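You operate a simulated robot arm through the tools that you are given. There is no shell and no other tool.

You are at the controls of a simulated robot arm. One attempt, no reset.

TASK
Seat the blue module carrier, clamp both fingers, lower the orange sensor arm.
Fine: the carrier sits in the plate nest, grip toward the aisle; the green arm stays up.

Only the result counts: the job must be done as asked and must still hold three seconds after the hand-in. Knocking over, shifting, dropping, spilling or breaking anything else fails it.

THE ROBOT
A 6-joint arm with a two-finger gripper, fixed in place. Base frame: the origin is on the floor under the middle of its stand, x ahead of it, y to its left, z up. Readings come in m, rad, newtons and seconds.
It reaches about 1.572 m from its shoulder. Its first joint turns from -2.897 to 2.897 rad. Payload 2.45 kg.
Tool frame: the origin (TCP) lies between the finger pads and is the grasp point; the fingertips stand 0.02 m ahead of it; z points along the fingers, y is the line along which they close. The gripper opens to 0.14 m; its body begins 0.168 m behind the TCP.
Orientation is that of the tool frame in the base frame, as a unit quaternion [w, x, y, z]. With the fingers straight down and closing along the base's y, the tool's x points along the base's -x, its y along +y and its z along -z.

THE INTERFACE
- The arm moves only by the tool servo_tool. Its argument "moves" is a list of rows, each a list of 7 numbers: the shift along the tool's x, y, z in m, then the turn, a rotation vector about the tool's x, y, z in rad, then the opening, from 0 (shut) to 1 (fully open). In form: [[x, y, z, wx, wy, wz, gripper], ...]. A call has 1 to 20 rows; each row is the pose to reach, as a shift and turn from the pose commanded when the call began, along the tool's axes at that moment. A row lasts 0.2 s, in which the tool goes at most 0.05 m and 0.15 rad; a call with a longer step from one row to the next is refused whole, and so is a gripper value outside its range. Where a pose cannot be reached the arm comes as near as it can. A force on the tool above 50 N (or 10 N above the force at the start of the call, whichever is more), or a blocked arm, ends the call early, and 0.2 s more pass. The fingers move at their own pace (about 0.045 m/s each) and stop on an object; they squeeze with about 45 N. The grip force told is the motor's: it shows also when the fingers shut on nothing. Time passes only in rows, and 0.2 s behind the last, so rows that repeat a pose let the fingers close. The reply holds the time, the measured pose of the TCP, the force on the tool along the base axes, the opening and the grip force, in the units named above and with some noise, with the torque about the TCP (base axes, N m) and any sound that the robot's microphone picked up.
- Cameras (640 x 400 px; columns grow to the right, rows downward): "scene" is fixed at [0.049, 0.4989, 1.4178]; the picture's right is [-0.32, -0.95, 0.00], its down [-0.30, 0.10, -0.95] and it looks along [0.90, -0.30, -0.32] (base axes); focal length 318 px, centre (320, 200). "wrist" rides on the gripper at [0.078, 0.011, -0.209] in the tool frame; the picture's right is [-0.14, 0.99, 0.00], its down [-0.92, -0.13, -0.37] and it looks along [-0.36, -0.05, 0.93] (tool axes); focal length 280 px, centre (320, 200).
- get_image(camera): a new picture of that camera. It takes no simulated time.
- pixel_to_xyz(camera, pixels): for up to 12 pixels [column, row] of the newest picture of that camera ("zoom" is the newest enlarged one), the place [x, y, z] in the base frame of the surface seen there, good to about 0.002 m. It takes no simulated time.
- close_up(camera, box): a new picture of the part [left, top, right, bottom] of that camera's present view, enlarged. It takes no simulated time.
- hand_in(): hands the job in; it is judged then, once.

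Open the gripper and draw the arm clear of the work before you hand the job in, unless the task says otherwise.

The tools are called after ">>>" as name(argument=value, ...) on one line, values as JSON. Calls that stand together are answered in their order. servo_tool: Moves the arm, as the interface text tells. Its arguments: {"type":"object","properties":{"moves":{"type":"array"}},"required":["moves"]} The other tools are called the same way: get_image (camera) takes a picture; pixel_to_xyz (camera, pixels) gives the place of the surface under pixels of a picture; close_up (camera, box) takes an enlarged picture of a part of a camera's view; hand_in () hands the job in.

At the start:

```text
clock: 0.0
tcp_pos: [0.5775, 0.3796, 1.2712]
tcp_rot: [0.0, 0.0, 1.0, 0.0]
ft_force: [-0.4, 0.3, -0.5]
torque: [0.0, 0.02, 0.0]
finger_gap: 0.1397
grip_force: 0.0
```

scene: 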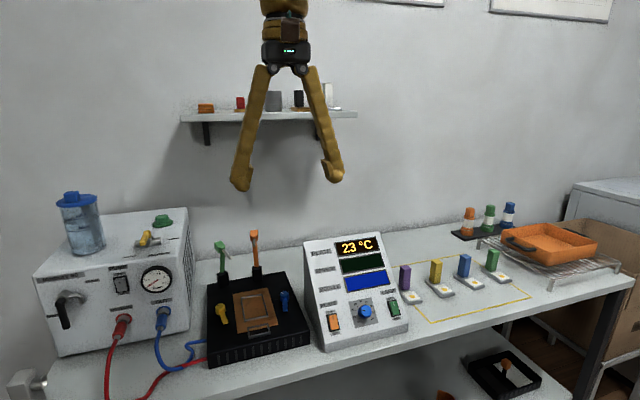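
wrist: 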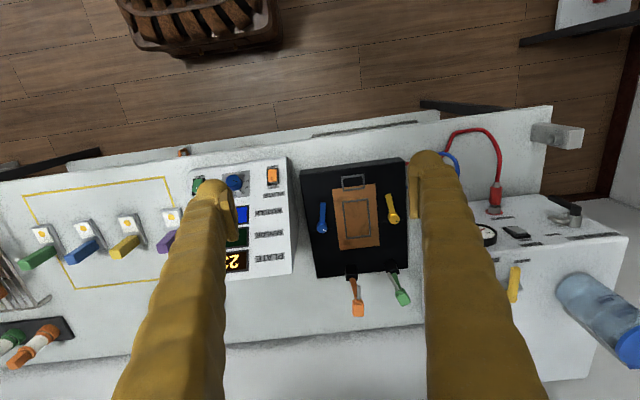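

The scene shows a black plate around (255,310) with a nest, yellow and blue finger clamps and green/orange arms, plus four coloured carriers near (405-495, 270). I'll take enlarged pictures of both areas.

>>> close_up(camera="scene", box=[190, 220, 330, 380])

>>> close_up(camera="scene", box=[380, 230, 540, 330])

>>> close_up(camera="wrist", box=[290, 140, 430, 330])

>>> close_up(camera="wrist", box=[0, 170, 200, 300])

```text
2.50 times, centred on (260, 300) of scene
```

zoom: 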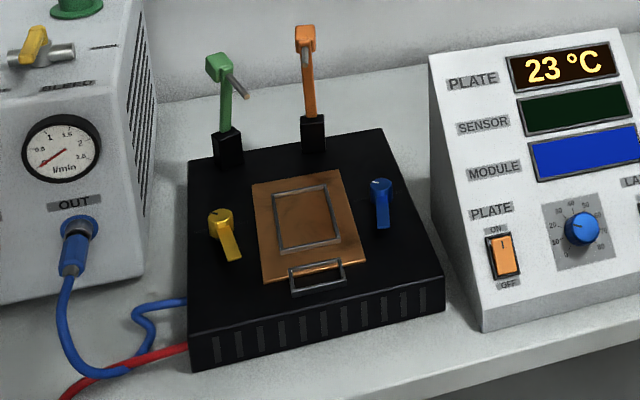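

```text
4.00 times, centred on (460, 280) of scene
```

zoom: 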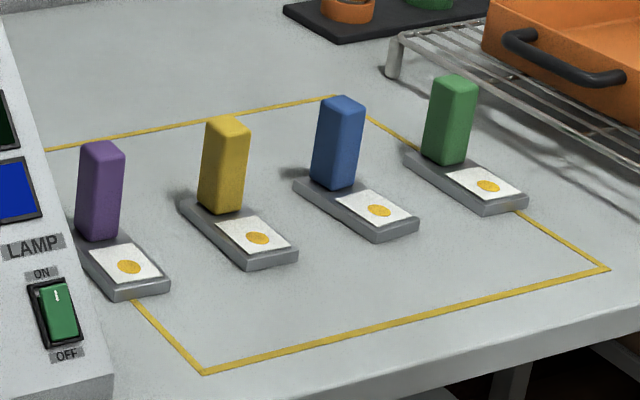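

```text
2.11 times, centred on (360, 235) of wrist
```

zoom: 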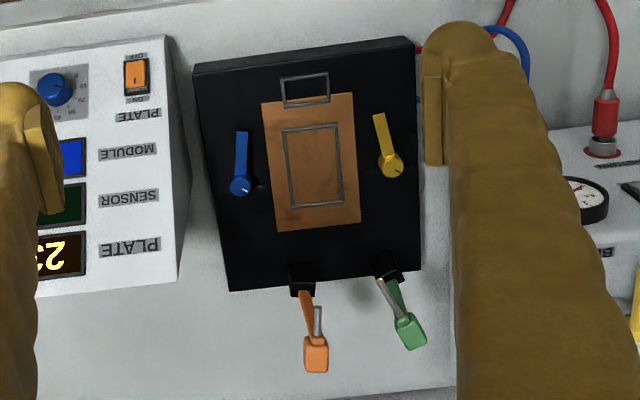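

```text
3.08 times, centred on (100, 235) of wrist
```

zoom: 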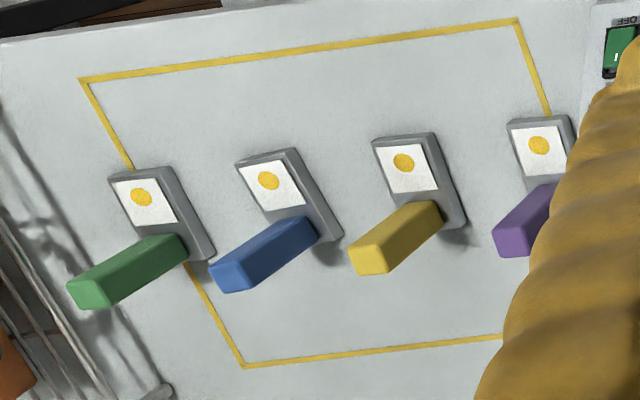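

Carriers stand with the grip on the wall side (+x) and the label toward the robot. I'll measure the blue carrier in an enlarged scene view first.

>>> close_up(camera="scene", box=[436, 245, 500, 295])

```text
8.00 times, centred on (468, 270) of scene
```

zoom: 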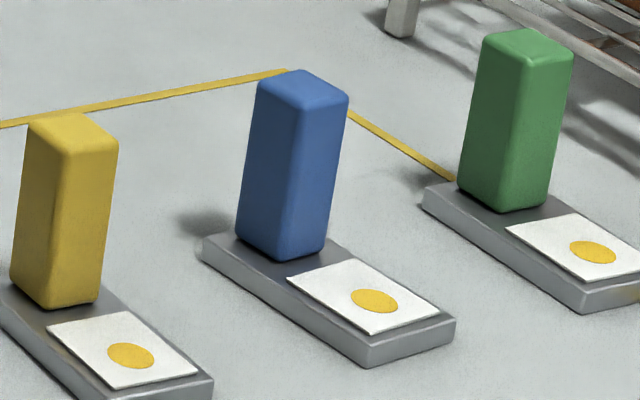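

The blue carrier fills the middle; I'll measure grip top corners, base corners and label, plus nearby neighbours.

>>> pixel_to_xyz(camera="zoom", pixels=[[300, 90], [264, 84], [300, 104], [344, 98], [296, 73], [372, 348], [450, 322], [206, 245], [375, 300], [365, 362], [280, 250], [325, 245]])

>>> pixel_to_xyz(camera="scene", pixels=[[436, 264], [492, 254], [404, 270], [446, 293], [497, 270], [480, 300], [467, 257], [474, 280]])

```text
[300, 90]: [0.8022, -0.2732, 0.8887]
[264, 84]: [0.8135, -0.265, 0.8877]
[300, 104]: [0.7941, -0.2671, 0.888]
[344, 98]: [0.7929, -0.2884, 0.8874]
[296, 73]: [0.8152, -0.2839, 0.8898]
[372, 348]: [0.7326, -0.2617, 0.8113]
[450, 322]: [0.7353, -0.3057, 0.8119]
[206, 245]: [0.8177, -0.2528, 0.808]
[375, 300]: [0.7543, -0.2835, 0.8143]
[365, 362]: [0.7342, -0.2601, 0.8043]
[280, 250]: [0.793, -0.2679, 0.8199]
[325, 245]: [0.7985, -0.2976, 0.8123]
```

```text
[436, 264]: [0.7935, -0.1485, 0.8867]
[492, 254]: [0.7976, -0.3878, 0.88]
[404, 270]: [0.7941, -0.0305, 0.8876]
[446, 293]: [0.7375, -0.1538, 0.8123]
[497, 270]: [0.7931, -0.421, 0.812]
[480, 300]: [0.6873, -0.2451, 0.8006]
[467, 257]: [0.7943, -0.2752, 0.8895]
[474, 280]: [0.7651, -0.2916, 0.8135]
```

Blue carrier: grip top at about (0.803,-0.277,0.888), base about 44 x 85 mm, yawed a few degrees. Now I'll measure the nest at large zoom.

>>> close_up(camera="scene", box=[215, 275, 305, 345])

```text
5.71 times, centred on (260, 310) of scene
```

zoom: 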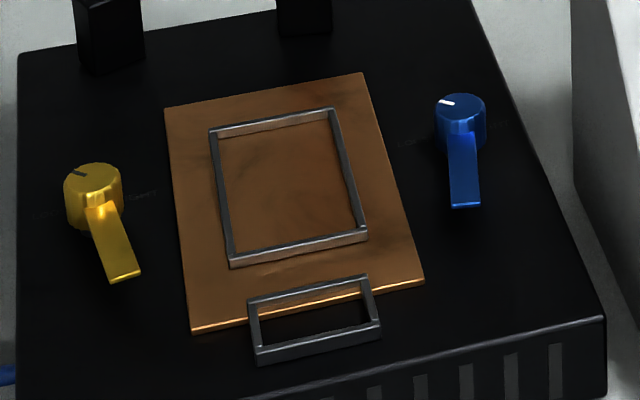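

The zoom shows a large rim frame (210-368, 107-267) on copper and a small frame (247-380, 277-362) at the aisle edge. I'll measure their corners and the clamp levers.

>>> pixel_to_xyz(camera="zoom", pixels=[[212, 129], [335, 110], [364, 233], [232, 256], [222, 135], [329, 119], [355, 228], [234, 248], [280, 190], [170, 110], [420, 282], [195, 325]])

>>> pixel_to_xyz(camera="zoom", pixels=[[251, 302], [365, 280], [377, 325], [258, 353], [310, 318], [92, 172], [95, 210], [125, 275], [460, 102], [463, 150], [465, 203], [80, 172]])

>>> pixel_to_xyz(camera="zoom", pixels=[[445, 102], [20, 60], [600, 320], [60, 300], [150, 350], [110, 55], [305, 20], [40, 390], [130, 190], [400, 140], [155, 190], [500, 130]])

```text
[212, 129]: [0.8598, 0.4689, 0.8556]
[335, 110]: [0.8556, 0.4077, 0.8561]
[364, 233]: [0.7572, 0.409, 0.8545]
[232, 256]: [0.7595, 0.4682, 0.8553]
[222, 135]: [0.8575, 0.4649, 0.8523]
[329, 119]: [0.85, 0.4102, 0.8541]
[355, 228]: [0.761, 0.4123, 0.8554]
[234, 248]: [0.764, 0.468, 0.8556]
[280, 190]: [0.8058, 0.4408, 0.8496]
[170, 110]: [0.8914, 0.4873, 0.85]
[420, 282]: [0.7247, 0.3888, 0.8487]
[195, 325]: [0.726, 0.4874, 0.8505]
```

```text
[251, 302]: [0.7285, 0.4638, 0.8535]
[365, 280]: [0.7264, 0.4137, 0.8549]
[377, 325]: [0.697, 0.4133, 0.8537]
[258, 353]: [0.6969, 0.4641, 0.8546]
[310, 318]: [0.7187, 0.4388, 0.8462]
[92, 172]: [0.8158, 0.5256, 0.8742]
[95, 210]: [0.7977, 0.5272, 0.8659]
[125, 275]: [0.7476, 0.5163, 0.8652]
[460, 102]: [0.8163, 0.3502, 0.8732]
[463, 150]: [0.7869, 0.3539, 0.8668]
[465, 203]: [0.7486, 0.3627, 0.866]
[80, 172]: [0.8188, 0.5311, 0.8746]
```

```text
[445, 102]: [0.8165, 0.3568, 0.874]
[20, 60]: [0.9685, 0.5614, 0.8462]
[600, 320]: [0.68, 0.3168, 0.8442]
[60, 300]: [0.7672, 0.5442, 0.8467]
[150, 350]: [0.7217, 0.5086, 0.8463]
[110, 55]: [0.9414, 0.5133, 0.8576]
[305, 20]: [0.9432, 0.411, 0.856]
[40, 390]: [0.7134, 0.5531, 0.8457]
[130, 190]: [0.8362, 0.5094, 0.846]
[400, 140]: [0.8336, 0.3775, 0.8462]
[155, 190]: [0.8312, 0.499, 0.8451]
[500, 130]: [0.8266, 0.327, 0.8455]
```

The nest interior is about x 0.761–0.855, y 0.412–0.465, floor z 0.850. There is faint text near both clamp levers; I'll zoom in on those and the upright arms.

>>> close_up(camera="scene", box=[210, 292, 250, 332])

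>>> close_up(camera="scene", box=[268, 280, 308, 320])

>>> close_up(camera="scene", box=[200, 222, 280, 292])

```text
10.00 times, centred on (230, 312) of scene
```

zoom: 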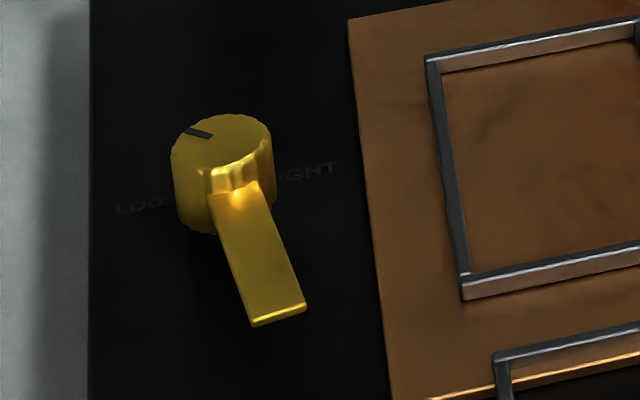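

```text
10.00 times, centred on (288, 300) of scene
```

zoom: 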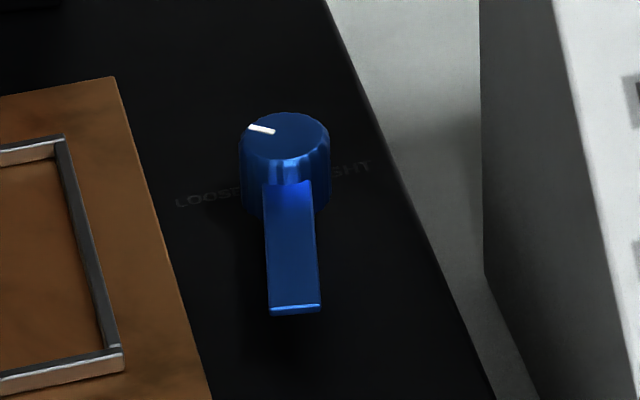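

```text
5.71 times, centred on (240, 257) of scene
```

zoom: 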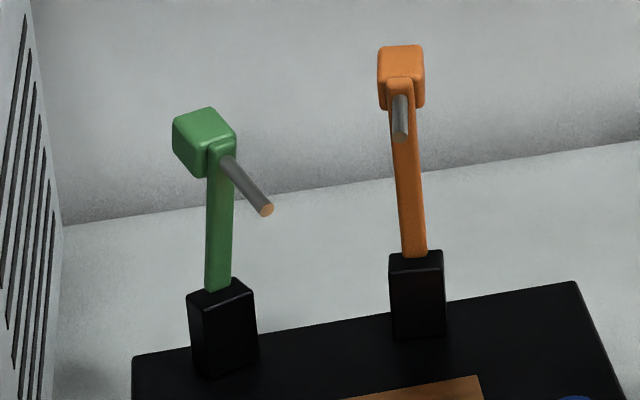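

The knobs carry marks currently by "LOOSE", and the fingers point toward the aisle. I'll measure the upright arms from this latest zoom.

>>> pixel_to_xyz(camera="zoom", pixels=[[400, 60], [400, 105], [400, 133], [412, 200], [415, 250], [418, 300], [200, 130], [225, 165], [265, 210], [218, 250], [228, 335], [418, 330]])

>>> pixel_to_xyz(camera="zoom", pixels=[[380, 90], [420, 85], [405, 48], [398, 262], [436, 258], [402, 90], [180, 120], [232, 130], [210, 110], [245, 185], [192, 300], [250, 290]])

```text
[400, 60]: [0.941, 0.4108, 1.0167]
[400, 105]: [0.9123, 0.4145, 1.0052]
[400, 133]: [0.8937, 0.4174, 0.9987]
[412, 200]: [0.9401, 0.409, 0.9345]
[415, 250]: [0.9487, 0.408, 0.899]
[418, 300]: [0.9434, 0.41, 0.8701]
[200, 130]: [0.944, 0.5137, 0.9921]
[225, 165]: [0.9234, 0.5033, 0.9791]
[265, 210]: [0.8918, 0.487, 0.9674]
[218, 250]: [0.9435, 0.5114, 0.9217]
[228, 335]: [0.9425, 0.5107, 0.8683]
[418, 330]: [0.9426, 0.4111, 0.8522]
```

```text
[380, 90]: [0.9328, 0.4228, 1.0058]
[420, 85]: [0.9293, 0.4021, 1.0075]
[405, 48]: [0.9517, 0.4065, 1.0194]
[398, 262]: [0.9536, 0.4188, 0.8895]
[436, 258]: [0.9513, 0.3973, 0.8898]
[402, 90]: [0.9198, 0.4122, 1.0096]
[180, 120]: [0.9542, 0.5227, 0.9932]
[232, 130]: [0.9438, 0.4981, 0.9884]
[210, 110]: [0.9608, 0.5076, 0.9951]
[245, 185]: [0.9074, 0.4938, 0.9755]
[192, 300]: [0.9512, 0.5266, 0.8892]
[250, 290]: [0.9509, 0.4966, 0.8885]
```

Orange arm head is at about (0.945,0.411,1.01) with hinge block at (0.95,0.409,0.88), probe pointing to the aisle. I'll bring the wrist camera over the plate for a better look, narrowing the gripper to half.

>>> servo_tool(moves=[[-0.02, 0.01, 0.035, 0, 0, 0, 0.5], [-0.04, 0.02, 0.07, 0, 0, 0, 0.5], [-0.06, 0.03, 0.105, 0, 0, 0, 0.5], [-0.08, 0.04, 0.14, 0, 0, 0, 0.5], [-0.1, 0.05, 0.175, 0, 0, 0, 0.5], [-0.12, 0.06, 0.21, 0, 0, 0, 0.5], [-0.12, 0.06, 0.21, 0, 0, 0, 0.5]])

>>> get_image(camera="wrist")

```text
clock: 1.6
tcp_pos: [0.699, 0.4389, 1.0616]
tcp_rot: [0.0, 0.001, 1.0, 0.0]
ft_force: [0.4, 0.3, 0.7]
torque: [-0.02, 0.0, -0.02]
finger_gap: 0.0702
grip_force: 0.1
```

```text
taken
```

wrist: 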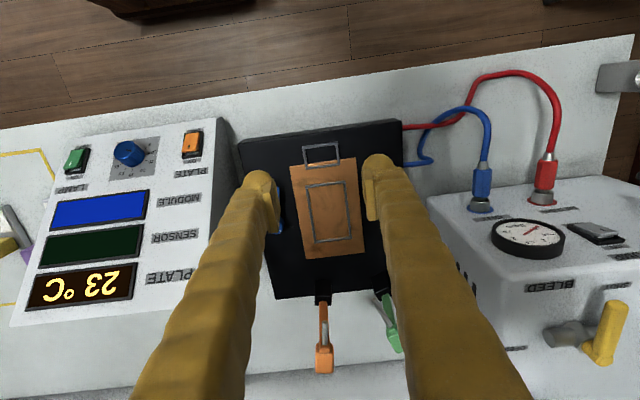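

The fingers hide the knobs at (280,215) and (370,215). I'll shift sideways over the yellow knob, fully open, to look at it between the fingers.

>>> servo_tool(moves=[[0, 0.04, 0.02, 0, 0, 0, 0.8], [0, 0.085, 0.04, 0, 0, 0, 1.0], [0, 0.085, 0.06, 0, 0, 0, 1.0], [0, 0.085, 0.06, 0, 0, 0, 1.0]])

>>> get_image(camera="wrist")

>>> close_up(camera="wrist", box=[240, 150, 400, 260])

```text
clock: 2.6
tcp_pos: [0.6989, 0.5253, 1.004]
tcp_rot: [0.0, 0.001, 1.0, 0.0]
ft_force: [-0.3, 0.3, 0.4]
torque: [0.04, -0.01, 0.0]
finger_gap: 0.1402
grip_force: 0.0
```

```text
taken
```

wrist: 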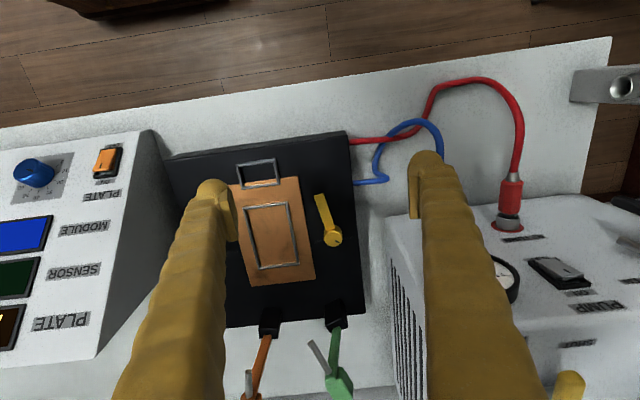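

```text
3.64 times, centred on (320, 205) of wrist
```

zoom: 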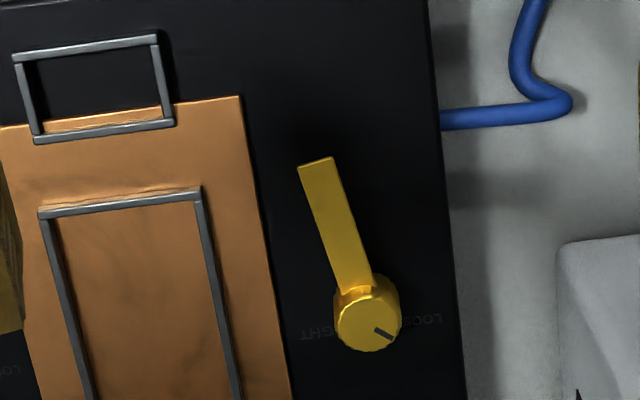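

The yellow knob's mark is on the LOOSE side. I'll zoom much further on the yellow knob and measure.

>>> close_up(camera="wrist", box=[308, 185, 356, 255])

```text
5.71 times, centred on (332, 220) of wrist
```

zoom: 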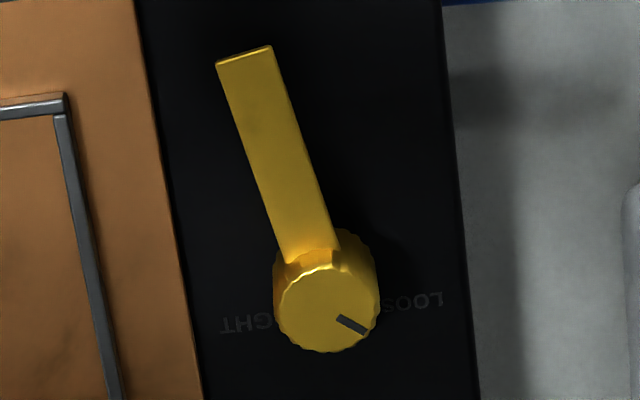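

>>> close_up(camera="wrist", box=[324, 224, 344, 250])

>>> pixel_to_xyz(camera="zoom", pixels=[[320, 200], [320, 300], [200, 200], [440, 200]])

```text
15.38 times, centred on (334, 237) of wrist
```

zoom: 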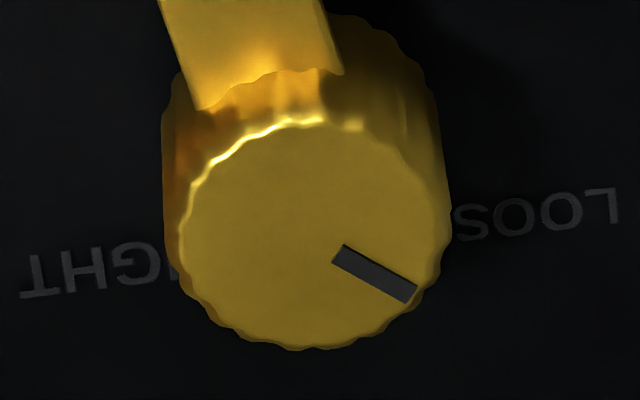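

```text
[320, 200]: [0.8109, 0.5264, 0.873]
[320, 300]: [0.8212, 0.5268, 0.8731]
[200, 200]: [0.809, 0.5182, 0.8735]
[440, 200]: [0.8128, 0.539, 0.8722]
```

The knob mark is at roughly 50° between back and LOOSE. Now I'll measure surrounding obstacles (pump box, instrument, shelf) before travelling.

>>> get_image(camera="scene")

>>> pixel_to_xyz(camera="scene", pixels=[[187, 215], [192, 320], [130, 228], [85, 200], [145, 238], [163, 220], [345, 240], [395, 240], [320, 300], [230, 118], [350, 112], [500, 215]])

```text
taken
```

scene: 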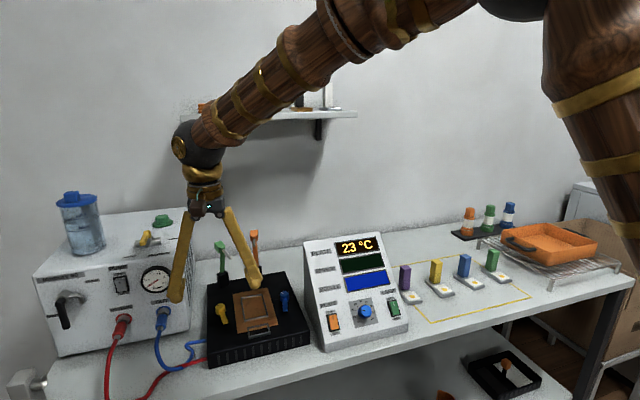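

```text
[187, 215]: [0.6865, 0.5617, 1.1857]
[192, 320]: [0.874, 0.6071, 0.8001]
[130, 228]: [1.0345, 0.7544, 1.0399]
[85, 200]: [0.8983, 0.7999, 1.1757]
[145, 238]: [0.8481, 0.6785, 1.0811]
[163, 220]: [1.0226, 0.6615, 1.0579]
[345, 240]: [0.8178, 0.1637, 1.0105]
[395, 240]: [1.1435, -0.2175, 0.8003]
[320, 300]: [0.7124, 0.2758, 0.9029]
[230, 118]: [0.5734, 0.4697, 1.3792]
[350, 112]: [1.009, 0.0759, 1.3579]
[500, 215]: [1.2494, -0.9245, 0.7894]
```

The arm and boxes are located (instrument top ~1.01, pump box side y≈0.607). I'll rise and travel over to the blue carrier at safe height.

>>> servo_tool(moves=[[0, 0, -0.045, 0, 0, 0, 1], [0, 0, -0.09, 0, 0, 0, 1], [0, -0.03, -0.12, 0, 0, 0, 0.5], [0, -0.078, -0.12, 0, 0, 0, 0.5], [0, -0.126, -0.12, 0, 0, 0, 0.5], [0, -0.174, -0.12, 0, 0, 0, 0.5], [0, -0.222, -0.12, 0, 0, 0, 0.5], [0, -0.27, -0.12, 0, 0, 0, 0.5], [0, -0.318, -0.12, 0, 0, 0, 0.5], [0, -0.366, -0.12, 0, 0, 0, 0.5], [0, -0.414, -0.12, 0, 0, 0, 0.5], [0, -0.462, -0.12, 0, 0, 0, 0.5], [0, -0.51, -0.12, 0, 0, 0, 0.5], [0, -0.558, -0.12, 0, 0, 0, 0.5], [0, -0.606, -0.12, 0, 0, 0, 0.5], [0, -0.654, -0.12, 0, 0, 0, 0.5], [0, -0.702, -0.12, 0, 0, 0, 0.5], [0, -0.75, -0.12, 0, 0, 0, 0.5], [0, -0.798, -0.12, 0, 0, 0, 0.5], [0, -0.798, -0.08, 0, 0, 0, 0.5]])

>>> get_image(camera="wrist")

```text
clock: 6.8
tcp_pos: [0.7001, -0.2737, 1.0809]
tcp_rot: [0.0, 0.0, 1.0, 0.0]
ft_force: [-0.1, 0.5, -0.5]
torque: [-0.01, -0.02, 0.0]
finger_gap: 0.0697
grip_force: 0.0
```

```text
taken
```

wrist: 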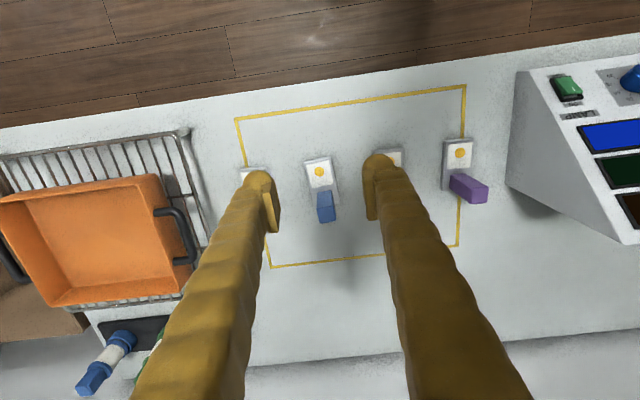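

The blue carrier is at (322,190) between the fingers. I'll zoom on it and measure its yaw and grip centre.

>>> close_up(camera="wrist", box=[294, 150, 350, 230])

```text
5.00 times, centred on (322, 190) of wrist
```

zoom: 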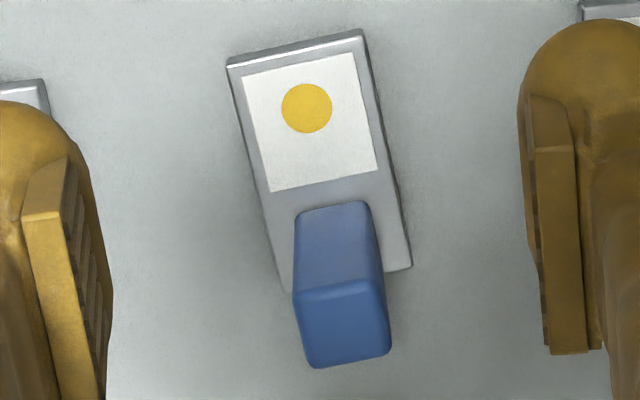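

I'll measure base, label, dot and grip corners in this zoom.

>>> pixel_to_xyz(camera="zoom", pixels=[[233, 68], [360, 40], [408, 262], [245, 85], [358, 57], [377, 170], [273, 188], [306, 108], [303, 296], [377, 288], [386, 350], [314, 362]])

>>> pixel_to_xyz(camera="zoom", pixels=[[298, 215], [370, 205], [345, 325], [275, 280], [255, 180], [395, 200], [300, 50], [400, 268], [450, 200], [340, 290], [350, 360], [306, 330]])

```text
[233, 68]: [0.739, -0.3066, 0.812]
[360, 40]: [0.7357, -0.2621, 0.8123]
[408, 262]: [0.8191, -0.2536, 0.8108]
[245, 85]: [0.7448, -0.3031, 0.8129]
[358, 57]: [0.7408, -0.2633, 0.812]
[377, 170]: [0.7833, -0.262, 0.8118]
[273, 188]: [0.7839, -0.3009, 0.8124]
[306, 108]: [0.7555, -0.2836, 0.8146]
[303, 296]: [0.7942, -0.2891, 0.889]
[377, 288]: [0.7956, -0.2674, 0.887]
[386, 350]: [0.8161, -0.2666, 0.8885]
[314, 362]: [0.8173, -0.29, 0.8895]
```

```text
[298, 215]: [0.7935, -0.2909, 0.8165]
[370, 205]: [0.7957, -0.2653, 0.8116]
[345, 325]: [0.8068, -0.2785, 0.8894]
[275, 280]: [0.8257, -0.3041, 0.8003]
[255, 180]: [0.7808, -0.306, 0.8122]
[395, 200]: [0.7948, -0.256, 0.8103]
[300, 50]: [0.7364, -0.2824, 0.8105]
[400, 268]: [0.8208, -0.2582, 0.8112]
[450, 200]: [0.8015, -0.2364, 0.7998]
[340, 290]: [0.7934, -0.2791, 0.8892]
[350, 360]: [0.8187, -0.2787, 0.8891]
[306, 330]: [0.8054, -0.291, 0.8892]
```

Carrier yaw is about 5°, grip centre (0.806,-0.2785), grip 25 mm square, top z 0.889. Before grasping, I'll check in free air that the tool can turn about 130° counter-clockwise here (equal to the wrist travel needed at the nest).

>>> servo_tool(moves=[[0, 0, 0, 0, 0, -0.142, 0.5], [0, 0, 0, 0, 0, -0.284, 0.5], [0, 0, 0, 0, 0, -0.426, 0.5], [0, 0, 0, 0, 0, -0.568, 0.5], [0, 0, 0, 0, 0, -0.71, 0.5], [0, 0, 0, 0, 0, -0.852, 0.5], [0, 0, 0, 0, 0, -0.994, 0.5], [0, 0, 0, 0, 0, -1.136, 0.5], [0, 0, 0, 0, 0, -1.278, 0.5], [0, 0, 0, 0, 0, -1.42, 0.5], [0, 0, 0, 0, 0, -1.562, 0.5], [0, 0, 0, 0, 0, -1.704, 0.5], [0, 0, 0, 0, 0, -1.846, 0.5], [0, 0, 0, 0, 0, -1.988, 0.5], [0, 0, 0, 0, 0, -2.13, 0.5], [0, 0, 0, 0, 0, -2.272, 0.5]])

```text
clock: 10.2
tcp_pos: [0.6984, -0.2738, 1.0824]
tcp_rot: [0.0, 0.907, -0.421, 0.0]
ft_force: [-0.7, 0.3, -0.6]
torque: [0.01, -0.04, 0.01]
finger_gap: 0.0701
grip_force: 0.1
```

It reached 130° without trouble. Rotating back to match the carrier's 5° yaw.

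>>> servo_tool(moves=[[0, 0, 0, 0, 0, 0.1366, 0.5], [0, 0, 0, 0, 0, 0.2731, 0.5], [0, 0, 0, 0, 0, 0.4097, 0.5], [0, 0, 0, 0, 0, 0.5463, 0.5], [0, 0, 0, 0, 0, 0.6828, 0.5], [0, 0, 0, 0, 0, 0.8194, 0.5], [0, 0, 0, 0, 0, 0.9559, 0.5], [0, 0, 0, 0, 0, 1.0925, 0.5], [0, 0, 0, 0, 0, 1.2291, 0.5], [0, 0, 0, 0, 0, 1.3656, 0.5], [0, 0, 0, 0, 0, 1.5022, 0.5], [0, 0, 0, 0, 0, 1.6388, 0.5], [0, 0, 0, 0, 0, 1.7753, 0.5], [0, 0, 0, 0, 0, 1.9119, 0.5], [0, 0, 0, 0, 0, 2.0484, 0.5], [0, 0, 0, 0, 0, 2.185, 0.5], [0, 0, 0, 0, 0, 2.185, 0.5]])

```text
clock: 13.8
tcp_pos: [0.6982, -0.2739, 1.0821]
tcp_rot: [0.001, -0.042, 0.999, 0.0]
ft_force: [0.2, 0.1, -0.7]
torque: [-0.01, 0.03, -0.02]
finger_gap: 0.0696
grip_force: 0.0
```

Yaw now 4.8°. I'll move above the blue grip at z≈0.97 and check alignment.

>>> servo_tool(moves=[[-0.027, -0.0036, 0.0278, 0, 0, 0, 0.5], [-0.0538, -0.0073, 0.0556, 0, 0, 0, 0.5], [-0.0807, -0.0109, 0.0834, 0, 0, 0, 0.5], [-0.1076, -0.0145, 0.1112, 0, 0, 0, 0.5], [-0.1076, -0.0145, 0.1112, 0, 0, 0, 0.5]])

>>> get_image(camera="wrist")

>>> close_up(camera="scene", box=[380, 200, 540, 300])

```text
clock: 15.0
tcp_pos: [0.8062, -0.2777, 0.9683]
tcp_rot: [0.0, -0.042, 0.999, 0.0]
ft_force: [0.0, -0.7, -0.5]
torque: [0.0, 0.0, 0.02]
finger_gap: 0.0701
grip_force: 0.0
```

```text
taken
```

wrist: 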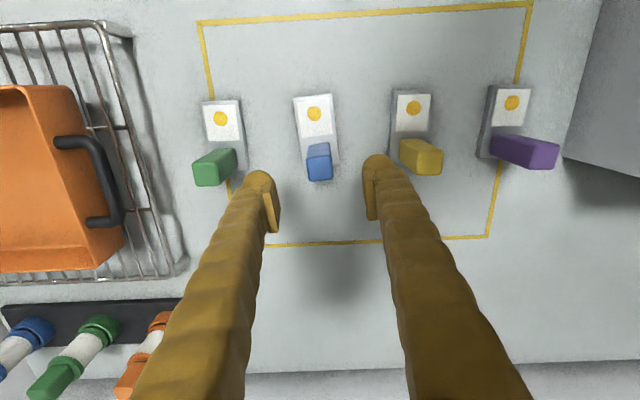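

```text
4.00 times, centred on (460, 250) of scene
```

zoom: 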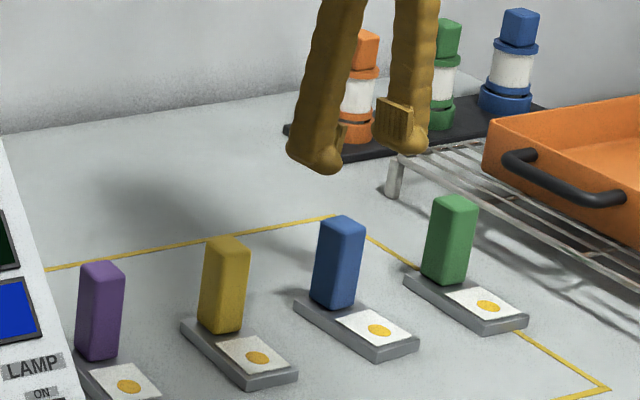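

Alignment looks right: the blue grip at (320,162) is centred between fingertips (265,185) and (375,170). Descending to z≈0.865.

>>> servo_tool(moves=[[0, 0, 0.03, 0, 0, 0, 0.5], [0, 0, 0.06, 0, 0, 0, 0.5], [0, 0, 0.085, 0, 0, 0, 0.5], [0, 0, 0.105, 0, 0, 0, 0.5], [0, 0, 0.105, 0, 0, 0, 0.5]])

>>> get_image(camera="wrist")

>>> close_up(camera="scene", box=[420, 220, 520, 300])

```text
clock: 16.2
tcp_pos: [0.8074, -0.2778, 0.8664]
tcp_rot: [0.0, -0.043, 0.999, 0.0]
ft_force: [-0.3, 0.2, 0.2]
torque: [-0.03, 0.01, -0.01]
finger_gap: 0.0703
grip_force: 0.1
```

```text
taken
```

wrist: 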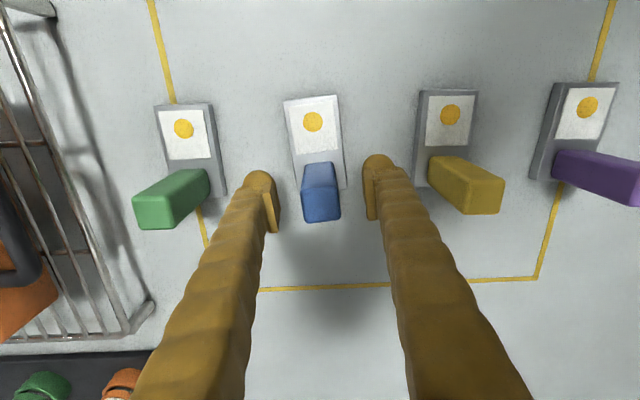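

```text
5.00 times, centred on (470, 260) of scene
```

zoom: 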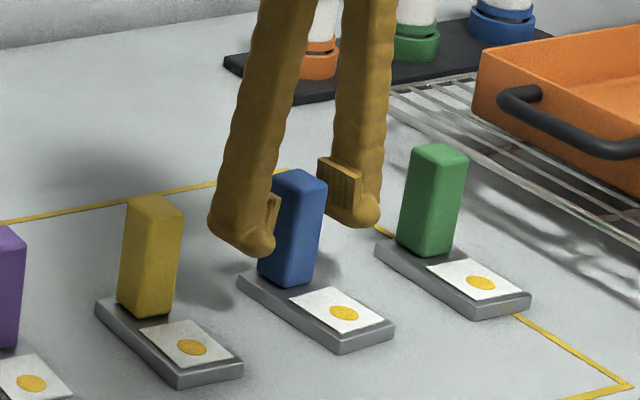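

The blue grip sits between the pads with clearance to neighbours. Closing the gripper.

>>> servo_tool(moves=[[0, 0, 0, 0, 0, 0, 0], [0, 0, 0, 0, 0, 0, 0], [0, 0, 0, 0, 0, 0, 0], [0, 0, 0, 0, 0, 0, 0], [0, 0, 0, 0, 0, 0, 0]])

>>> get_image(camera="wrist")

```text
clock: 17.4
tcp_pos: [0.8081, -0.2776, 0.866]
tcp_rot: [-0.001, -0.043, 0.999, 0.0]
ft_force: [-0.4, 0.0, -0.6]
torque: [0.0, -0.06, 0.04]
finger_gap: 0.0266
grip_force: 45.0
```

```text
taken
```

wrist: 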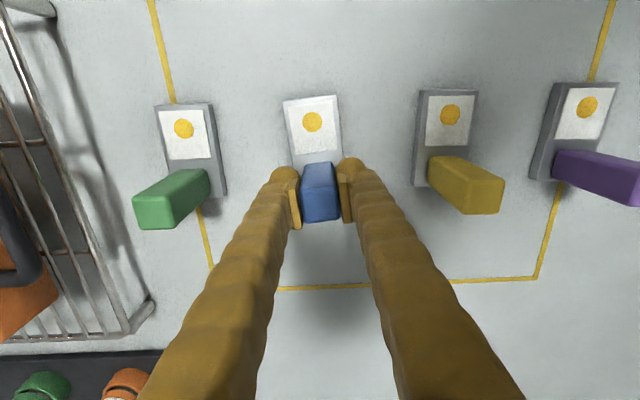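

Gripped at gap 26.6 mm with 45 N. Lifting straight up.

>>> servo_tool(moves=[[0, 0, -0.01, 0, 0, 0, 0], [0, 0, -0.03, 0, 0, 0, 0], [0, 0, -0.06, 0, 0, 0, 0], [0, 0, -0.1, 0, 0, 0, 0], [0, 0, -0.14, 0, 0, 0, 0], [0, 0, -0.18, 0, 0, 0, 0], [0, 0, -0.22, 0, 0, 0, 0], [0, 0, -0.26, 0, 0, 0, 0], [0, 0, -0.3, 0, 0, 0, 0], [0, 0, -0.3, 0, 0, 0, 0]])

>>> get_image(camera="wrist")

>>> get_image(camera="scene")

```text
clock: 19.6
tcp_pos: [0.8049, -0.2781, 1.1676]
tcp_rot: [0.0, -0.043, 0.999, 0.001]
ft_force: [0.0, 0.2, -2.6]
torque: [0.0, -0.04, -0.01]
finger_gap: 0.0267
grip_force: 44.7
```

```text
taken
```

wrist: 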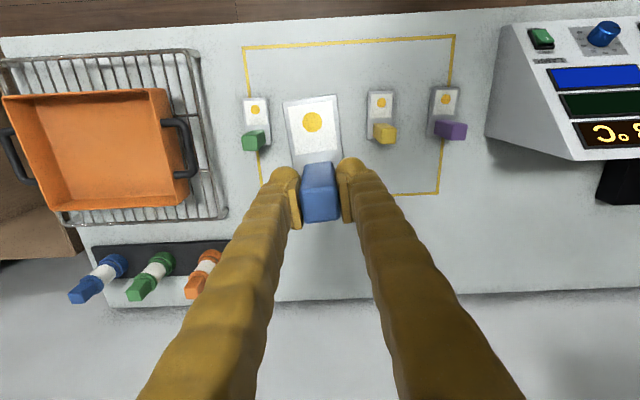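

```text
taken
```

scene: 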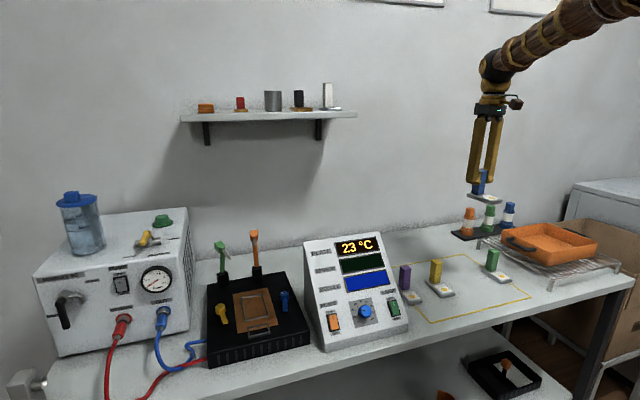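

The carrier is held level. I'll measure the shelf and plate area in this clear scene view to plan the path.

>>> pixel_to_xyz(camera="scene", pixels=[[183, 120], [356, 116], [270, 119], [207, 138], [318, 133], [163, 216], [187, 210], [188, 225], [330, 241], [380, 238], [405, 318], [325, 345]])

```text
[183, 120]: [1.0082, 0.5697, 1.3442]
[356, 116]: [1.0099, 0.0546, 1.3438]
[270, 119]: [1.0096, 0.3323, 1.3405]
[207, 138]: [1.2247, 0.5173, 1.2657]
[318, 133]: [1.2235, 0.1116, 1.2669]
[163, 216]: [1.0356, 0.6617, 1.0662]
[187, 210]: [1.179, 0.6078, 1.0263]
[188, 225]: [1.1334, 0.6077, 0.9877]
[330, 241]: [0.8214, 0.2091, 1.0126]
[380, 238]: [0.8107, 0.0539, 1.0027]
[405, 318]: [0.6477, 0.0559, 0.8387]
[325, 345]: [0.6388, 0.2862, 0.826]
```

Shelf front edge is at x≈1.008, z≈1.34, and the instrument tops out near z≈1.01, so z=1.166 travel clears. Moving over the nest while turning counter-clockwise.

>>> servo_tool(moves=[[-0.0019, 0.0358, 0, 0, 0, -0.145, 0], [-0.0038, 0.0716, 0, 0, 0, -0.29, 0], [-0.0057, 0.1075, 0, 0, 0, -0.435, 0], [-0.0076, 0.1433, 0, 0, 0, -0.58, 0], [-0.0095, 0.1791, 0, 0, 0, -0.725, 0], [-0.0114, 0.2149, 0, 0, 0, -0.87, 0], [-0.0133, 0.2507, 0, 0, 0, -1.015, 0], [-0.0152, 0.2866, 0, 0, 0, -1.16, 0], [-0.0171, 0.3224, 0, 0, 0, -1.305, 0], [-0.019, 0.3582, 0, 0, 0, -1.45, 0], [-0.021, 0.394, 0, 0, 0, -1.595, 0], [-0.0229, 0.4298, 0, 0, 0, -1.74, 0], [-0.0248, 0.4657, 0, 0, 0, -1.885, 0], [-0.0267, 0.5015, 0, 0, 0, -2.03, 0], [-0.0286, 0.5373, 0, 0, 0, -2.175, 0], [-0.0305, 0.5731, 0, 0, 0, -2.32, 0], [-0.0324, 0.6089, 0, 0, 0, -2.465, 0], [-0.0343, 0.6448, 0, 0, 0, -2.61, 0], [-0.0362, 0.6806, 0, 0, 0, -2.755, 0], [-0.0381, 0.7164, 0, 0, 0, -2.9, 0]])

>>> servo_tool(moves=[[0, 0, 0, 0, 0, -0.077, 0], [0, 0, 0, 0, 0, -0.154, 0], [0, 0, 0, 0, 0, -0.154, 0]])

>>> get_image(camera="wrist")

>>> get_image(camera="scene")

```text
clock: 23.8
tcp_pos: [0.7827, 0.4387, 1.1673]
tcp_rot: [0.001, 0.997, -0.077, 0.0]
ft_force: [-0.3, 0.1, -1.4]
torque: [-0.02, -0.02, 0.0]
finger_gap: 0.0268
grip_force: 45.1
```

```text
clock: 24.6
tcp_pos: [0.7812, 0.4388, 1.1641]
tcp_rot: [0.0, 1.0, -0.001, -0.001]
ft_force: [-0.1, -0.2, -2.3]
torque: [-0.01, 0.04, 0.0]
finger_gap: 0.0267
grip_force: 45.5
```

```text
taken
```

wrist: 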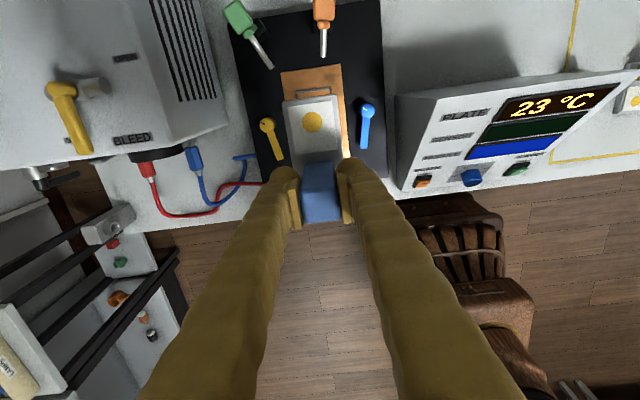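

```text
taken
```

scene: 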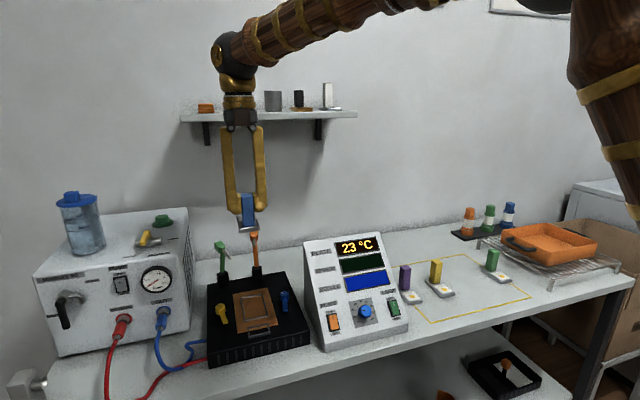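

The carrier is now over the nest, label toward the wall and grip toward the aisle. I'll measure the held carrier's corners in a wrist zoom and the nest rim in a scene zoom.

>>> close_up(camera="wrist", box=[270, 80, 360, 180])

>>> close_up(camera="scene", box=[228, 284, 278, 340])

```text
4.00 times, centred on (315, 130) of wrist
```

zoom: 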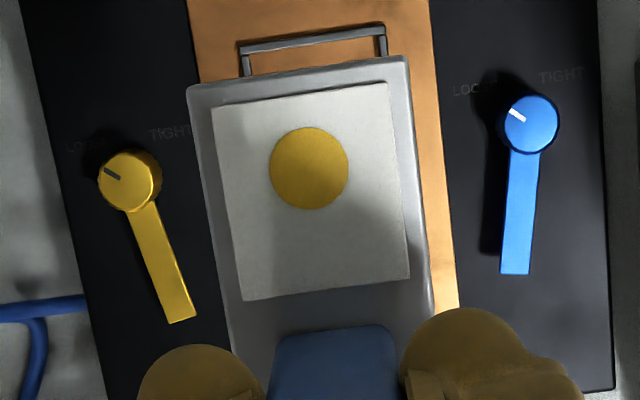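

```text
7.14 times, centred on (253, 312) of scene
```

zoom: 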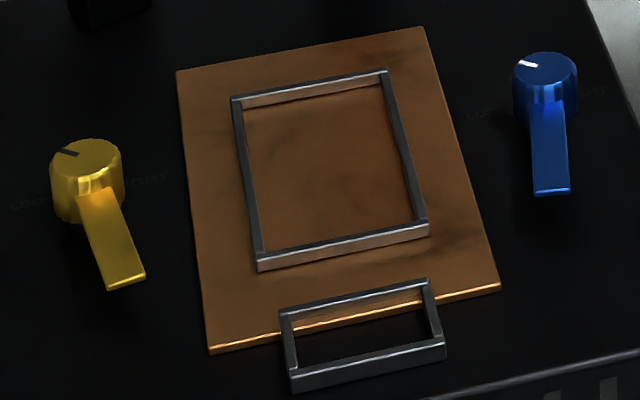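

Both knob marks point to LOOSE (left-back). Measuring the rim (scene zoom, newest) now.

>>> pixel_to_xyz(camera="zoom", pixels=[[236, 100], [310, 86], [384, 74], [405, 150], [424, 224], [342, 240], [260, 256], [248, 180], [242, 104], [380, 80], [415, 224], [262, 249]])

>>> pixel_to_xyz(camera="zoom", pixels=[[255, 180], [398, 150], [310, 104], [340, 233], [330, 170], [300, 140], [360, 200], [290, 130], [290, 200], [320, 220], [340, 120], [380, 190]])

>>> close_up(camera="wrist", box=[270, 80, 360, 180])

>>> pixel_to_xyz(camera="zoom", pixels=[[192, 92], [404, 64], [300, 75], [213, 220], [418, 180], [228, 310], [430, 280], [309, 168], [215, 110], [388, 86], [407, 278], [243, 298]])

```text
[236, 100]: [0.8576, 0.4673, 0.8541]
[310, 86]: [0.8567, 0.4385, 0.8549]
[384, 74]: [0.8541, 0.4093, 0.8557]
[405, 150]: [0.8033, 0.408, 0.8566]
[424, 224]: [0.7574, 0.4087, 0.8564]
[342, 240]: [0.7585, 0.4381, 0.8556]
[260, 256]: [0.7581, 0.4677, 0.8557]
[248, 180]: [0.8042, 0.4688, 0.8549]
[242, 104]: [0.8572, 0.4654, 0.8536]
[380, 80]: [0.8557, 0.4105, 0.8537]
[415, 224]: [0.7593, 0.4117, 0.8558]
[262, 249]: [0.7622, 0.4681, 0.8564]
```

```text
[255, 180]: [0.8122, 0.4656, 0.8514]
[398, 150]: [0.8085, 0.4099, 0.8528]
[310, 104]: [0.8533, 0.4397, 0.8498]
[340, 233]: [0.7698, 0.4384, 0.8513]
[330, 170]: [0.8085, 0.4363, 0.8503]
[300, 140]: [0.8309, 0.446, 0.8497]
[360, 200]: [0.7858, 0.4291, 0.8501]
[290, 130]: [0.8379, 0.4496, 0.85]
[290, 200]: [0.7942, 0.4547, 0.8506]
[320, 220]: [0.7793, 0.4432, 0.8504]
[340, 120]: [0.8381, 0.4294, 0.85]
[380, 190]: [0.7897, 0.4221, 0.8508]
```

```text
4.00 times, centred on (315, 130) of wrist
```

zoom: 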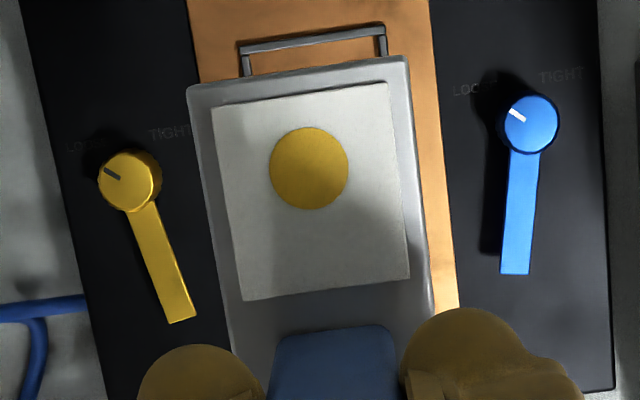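

```text
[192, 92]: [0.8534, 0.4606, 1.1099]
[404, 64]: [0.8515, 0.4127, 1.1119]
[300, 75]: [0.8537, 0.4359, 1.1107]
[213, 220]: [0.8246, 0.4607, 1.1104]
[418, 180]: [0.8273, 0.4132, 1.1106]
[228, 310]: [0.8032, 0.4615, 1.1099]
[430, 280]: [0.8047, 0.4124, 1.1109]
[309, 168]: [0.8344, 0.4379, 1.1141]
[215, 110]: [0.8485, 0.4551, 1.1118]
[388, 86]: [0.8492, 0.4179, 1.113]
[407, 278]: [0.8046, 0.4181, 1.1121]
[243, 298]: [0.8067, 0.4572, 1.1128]
```

Nest centre is about (0.807,0.438), and the held carrier centre is about (0.8107,0.437), so I'll shift -3.6 mm in x, +1.2 mm in y and descend to about 15 mm above the floor.

>>> servo_tool(moves=[[-0.0036, -0.0012, 0.04, 0, 0, 0, 0], [-0.0036, -0.0012, 0.08, 0, 0, 0, 0], [-0.0036, -0.0012, 0.12, 0, 0, 0, 0], [-0.0036, -0.0012, 0.16, 0, 0, 0, 0], [-0.0036, -0.0012, 0.195, 0, 0, 0, 0], [-0.0036, -0.0012, 0.22, 0, 0, 0, 0], [-0.0036, -0.0012, 0.235, 0, 0, 0, 0], [-0.0036, -0.0012, 0.235, 0, 0, 0, 0]])

>>> close_up(camera="wrist", box=[260, 80, 370, 180])

>>> close_up(camera="scene", box=[210, 260, 310, 345])

```text
clock: 26.4
tcp_pos: [0.7779, 0.4412, 0.9302]
tcp_rot: [0.0, 1.0, -0.001, 0.0]
ft_force: [-0.2, 0.4, -1.5]
torque: [0.01, 0.01, -0.01]
finger_gap: 0.027
grip_force: 45.2
```

```text
4.00 times, centred on (315, 130) of wrist
```

zoom: 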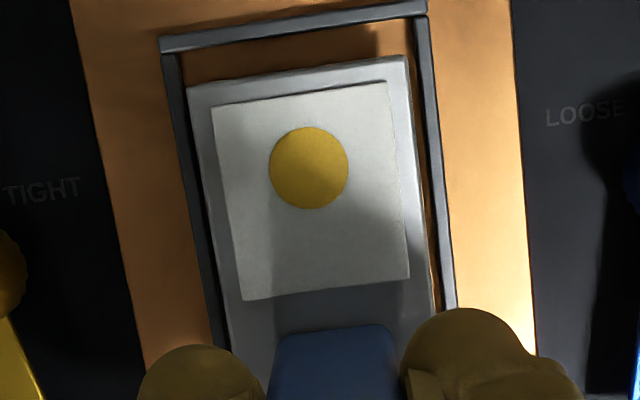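

```text
4.71 times, centred on (260, 302) of scene
```

zoom: 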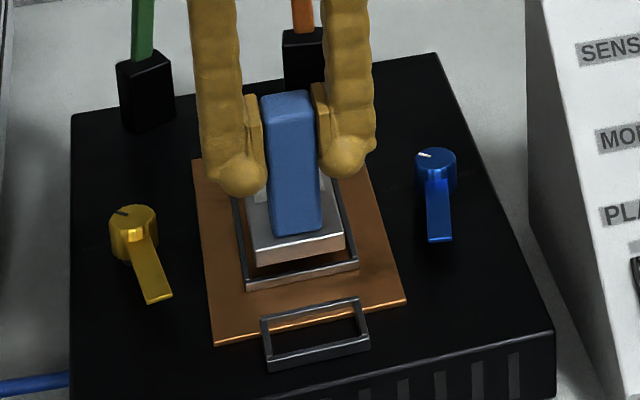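

The carrier hovers just above the nest; I'll measure edges in the wrist view and the rear side in the scene view for a final correction.

>>> pixel_to_xyz(camera="zoom", pixels=[[257, 250], [343, 235], [255, 240], [258, 283], [352, 263], [245, 205], [357, 255], [300, 240], [300, 275]])

>>> close_up(camera="wrist", box=[260, 80, 370, 180])

>>> pixel_to_xyz(camera="zoom", pixels=[[192, 92], [404, 64], [300, 75], [213, 230], [420, 200], [168, 44], [420, 10], [300, 27], [188, 150], [440, 190], [205, 250], [449, 270]])

```text
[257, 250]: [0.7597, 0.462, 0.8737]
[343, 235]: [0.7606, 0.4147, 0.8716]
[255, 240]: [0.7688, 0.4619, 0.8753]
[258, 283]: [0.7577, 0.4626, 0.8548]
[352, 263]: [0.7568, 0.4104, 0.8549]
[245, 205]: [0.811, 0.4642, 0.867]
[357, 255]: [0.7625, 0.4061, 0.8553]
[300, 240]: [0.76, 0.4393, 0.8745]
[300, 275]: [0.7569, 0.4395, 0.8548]
```

```text
4.00 times, centred on (315, 130) of wrist
```

zoom: 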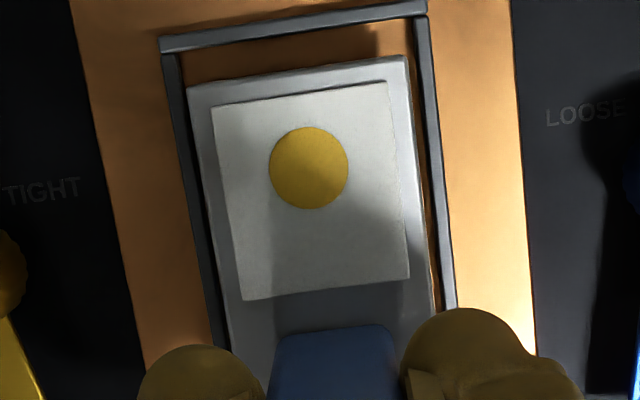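

```text
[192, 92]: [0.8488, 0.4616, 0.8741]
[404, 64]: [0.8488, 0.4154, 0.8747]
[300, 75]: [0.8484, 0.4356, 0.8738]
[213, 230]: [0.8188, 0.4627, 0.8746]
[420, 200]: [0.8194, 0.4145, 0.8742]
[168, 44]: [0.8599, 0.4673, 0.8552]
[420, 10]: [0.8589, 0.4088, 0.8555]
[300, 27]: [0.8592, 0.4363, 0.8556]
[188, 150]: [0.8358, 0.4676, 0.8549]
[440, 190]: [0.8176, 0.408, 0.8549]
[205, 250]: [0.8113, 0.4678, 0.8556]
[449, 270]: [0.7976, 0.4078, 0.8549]
```

Carrier spans x 0.760–0.8487 versus nest interior ~0.7597–0.855, so I'll shift +3.5 mm in x, -0.5 mm in y and lower gently about 11 mm.

>>> servo_tool(moves=[[0.0035, 0.0005, 0, 0, 0, 0, 0], [0.0035, 0.0005, 0.004, 0, 0, 0, 0], [0.0035, 0.0005, 0.008, 0, 0, 0, 0], [0.0035, 0.0005, 0.0105, 0, 0, 0, 0], [0.0035, 0.0005, 0.0105, 0, 0, 0, 0]])

>>> close_up(camera="wrist", box=[260, 80, 370, 180])

>>> close_up(camera="scene", box=[235, 280, 285, 335])

```text
clock: 27.6
tcp_pos: [0.7825, 0.4383, 0.9199]
tcp_rot: [0.0, 1.0, -0.001, 0.0]
ft_force: [0.6, 0.3, -1.9]
torque: [0.01, 0.03, -0.03]
finger_gap: 0.0266
grip_force: 45.0
```

```text
4.00 times, centred on (315, 130) of wrist
```

zoom: 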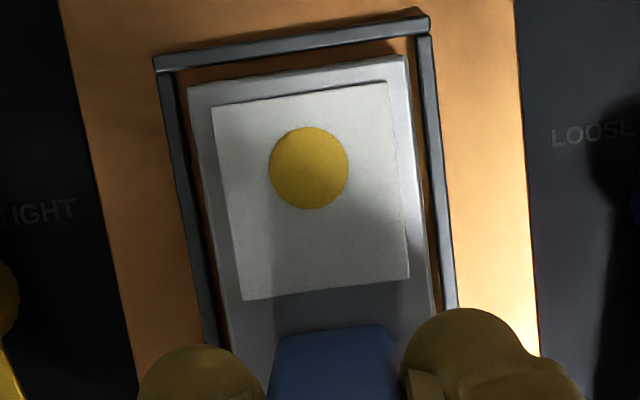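

```text
7.27 times, centred on (260, 308) of scene
```

zoom: 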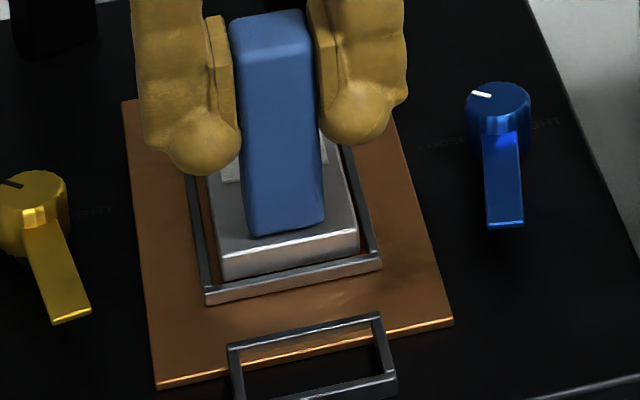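

The carrier is within the rim on all sides and no contact force yet. Lowering in small steps until it touches.

>>> servo_tool(moves=[[0, 0, 0.001, 0, 0, 0, 0], [0, 0, 0.002, 0, 0, 0, 0], [0, 0, 0.002, 0, 0, 0, 0]])

>>> close_up(camera="scene", box=[235, 280, 285, 335])

>>> pixel_to_xyz(camera="zoom", pixels=[[225, 252], [290, 240], [355, 226], [210, 292], [290, 278], [378, 258], [345, 210], [362, 210], [230, 225]])

```text
clock: 28.4
tcp_pos: [0.782, 0.4395, 0.9182]
tcp_rot: [0.0, 1.0, 0.0, 0.0]
ft_force: [0.0, 0.2, -1.2]
torque: [-0.01, 0.04, 0.01]
finger_gap: 0.0264
grip_force: 45.3
```

```text
7.27 times, centred on (260, 308) of scene
```

zoom: 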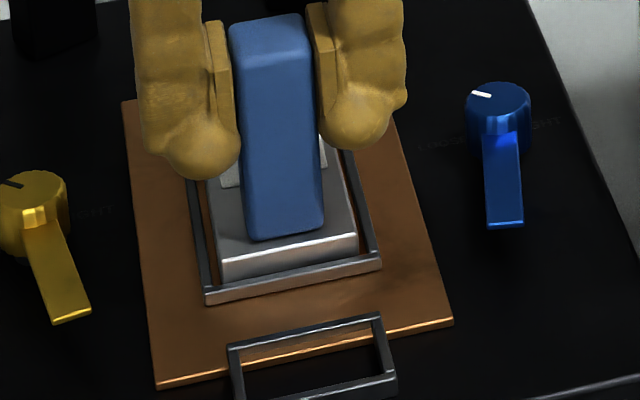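

```text
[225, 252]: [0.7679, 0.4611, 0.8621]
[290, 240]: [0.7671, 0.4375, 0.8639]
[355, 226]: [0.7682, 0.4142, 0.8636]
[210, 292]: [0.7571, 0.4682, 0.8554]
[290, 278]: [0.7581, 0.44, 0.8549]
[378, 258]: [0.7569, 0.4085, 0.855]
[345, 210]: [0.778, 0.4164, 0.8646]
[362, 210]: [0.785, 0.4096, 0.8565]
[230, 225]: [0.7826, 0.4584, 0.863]
```

Carrier top is at ~0.863, about 1 mm from seated. Lowering another 2 mm in fine steps to feel contact.

>>> servo_tool(moves=[[0, 0, 0.0007, 0, 0, 0, 0], [0, 0, 0.0014, 0, 0, 0, 0], [0, 0, 0.002, 0, 0, 0, 0], [0, 0, 0.002, 0, 0, 0, 0]])

```text
clock: 29.4
tcp_pos: [0.782, 0.4388, 0.9167]
tcp_rot: [0.0, 1.0, 0.0, 0.001]
ft_force: [-0.2, 1.1, -1.1]
torque: [0.05, -0.05, 0.03]
finger_gap: 0.0266
grip_force: 44.9
```

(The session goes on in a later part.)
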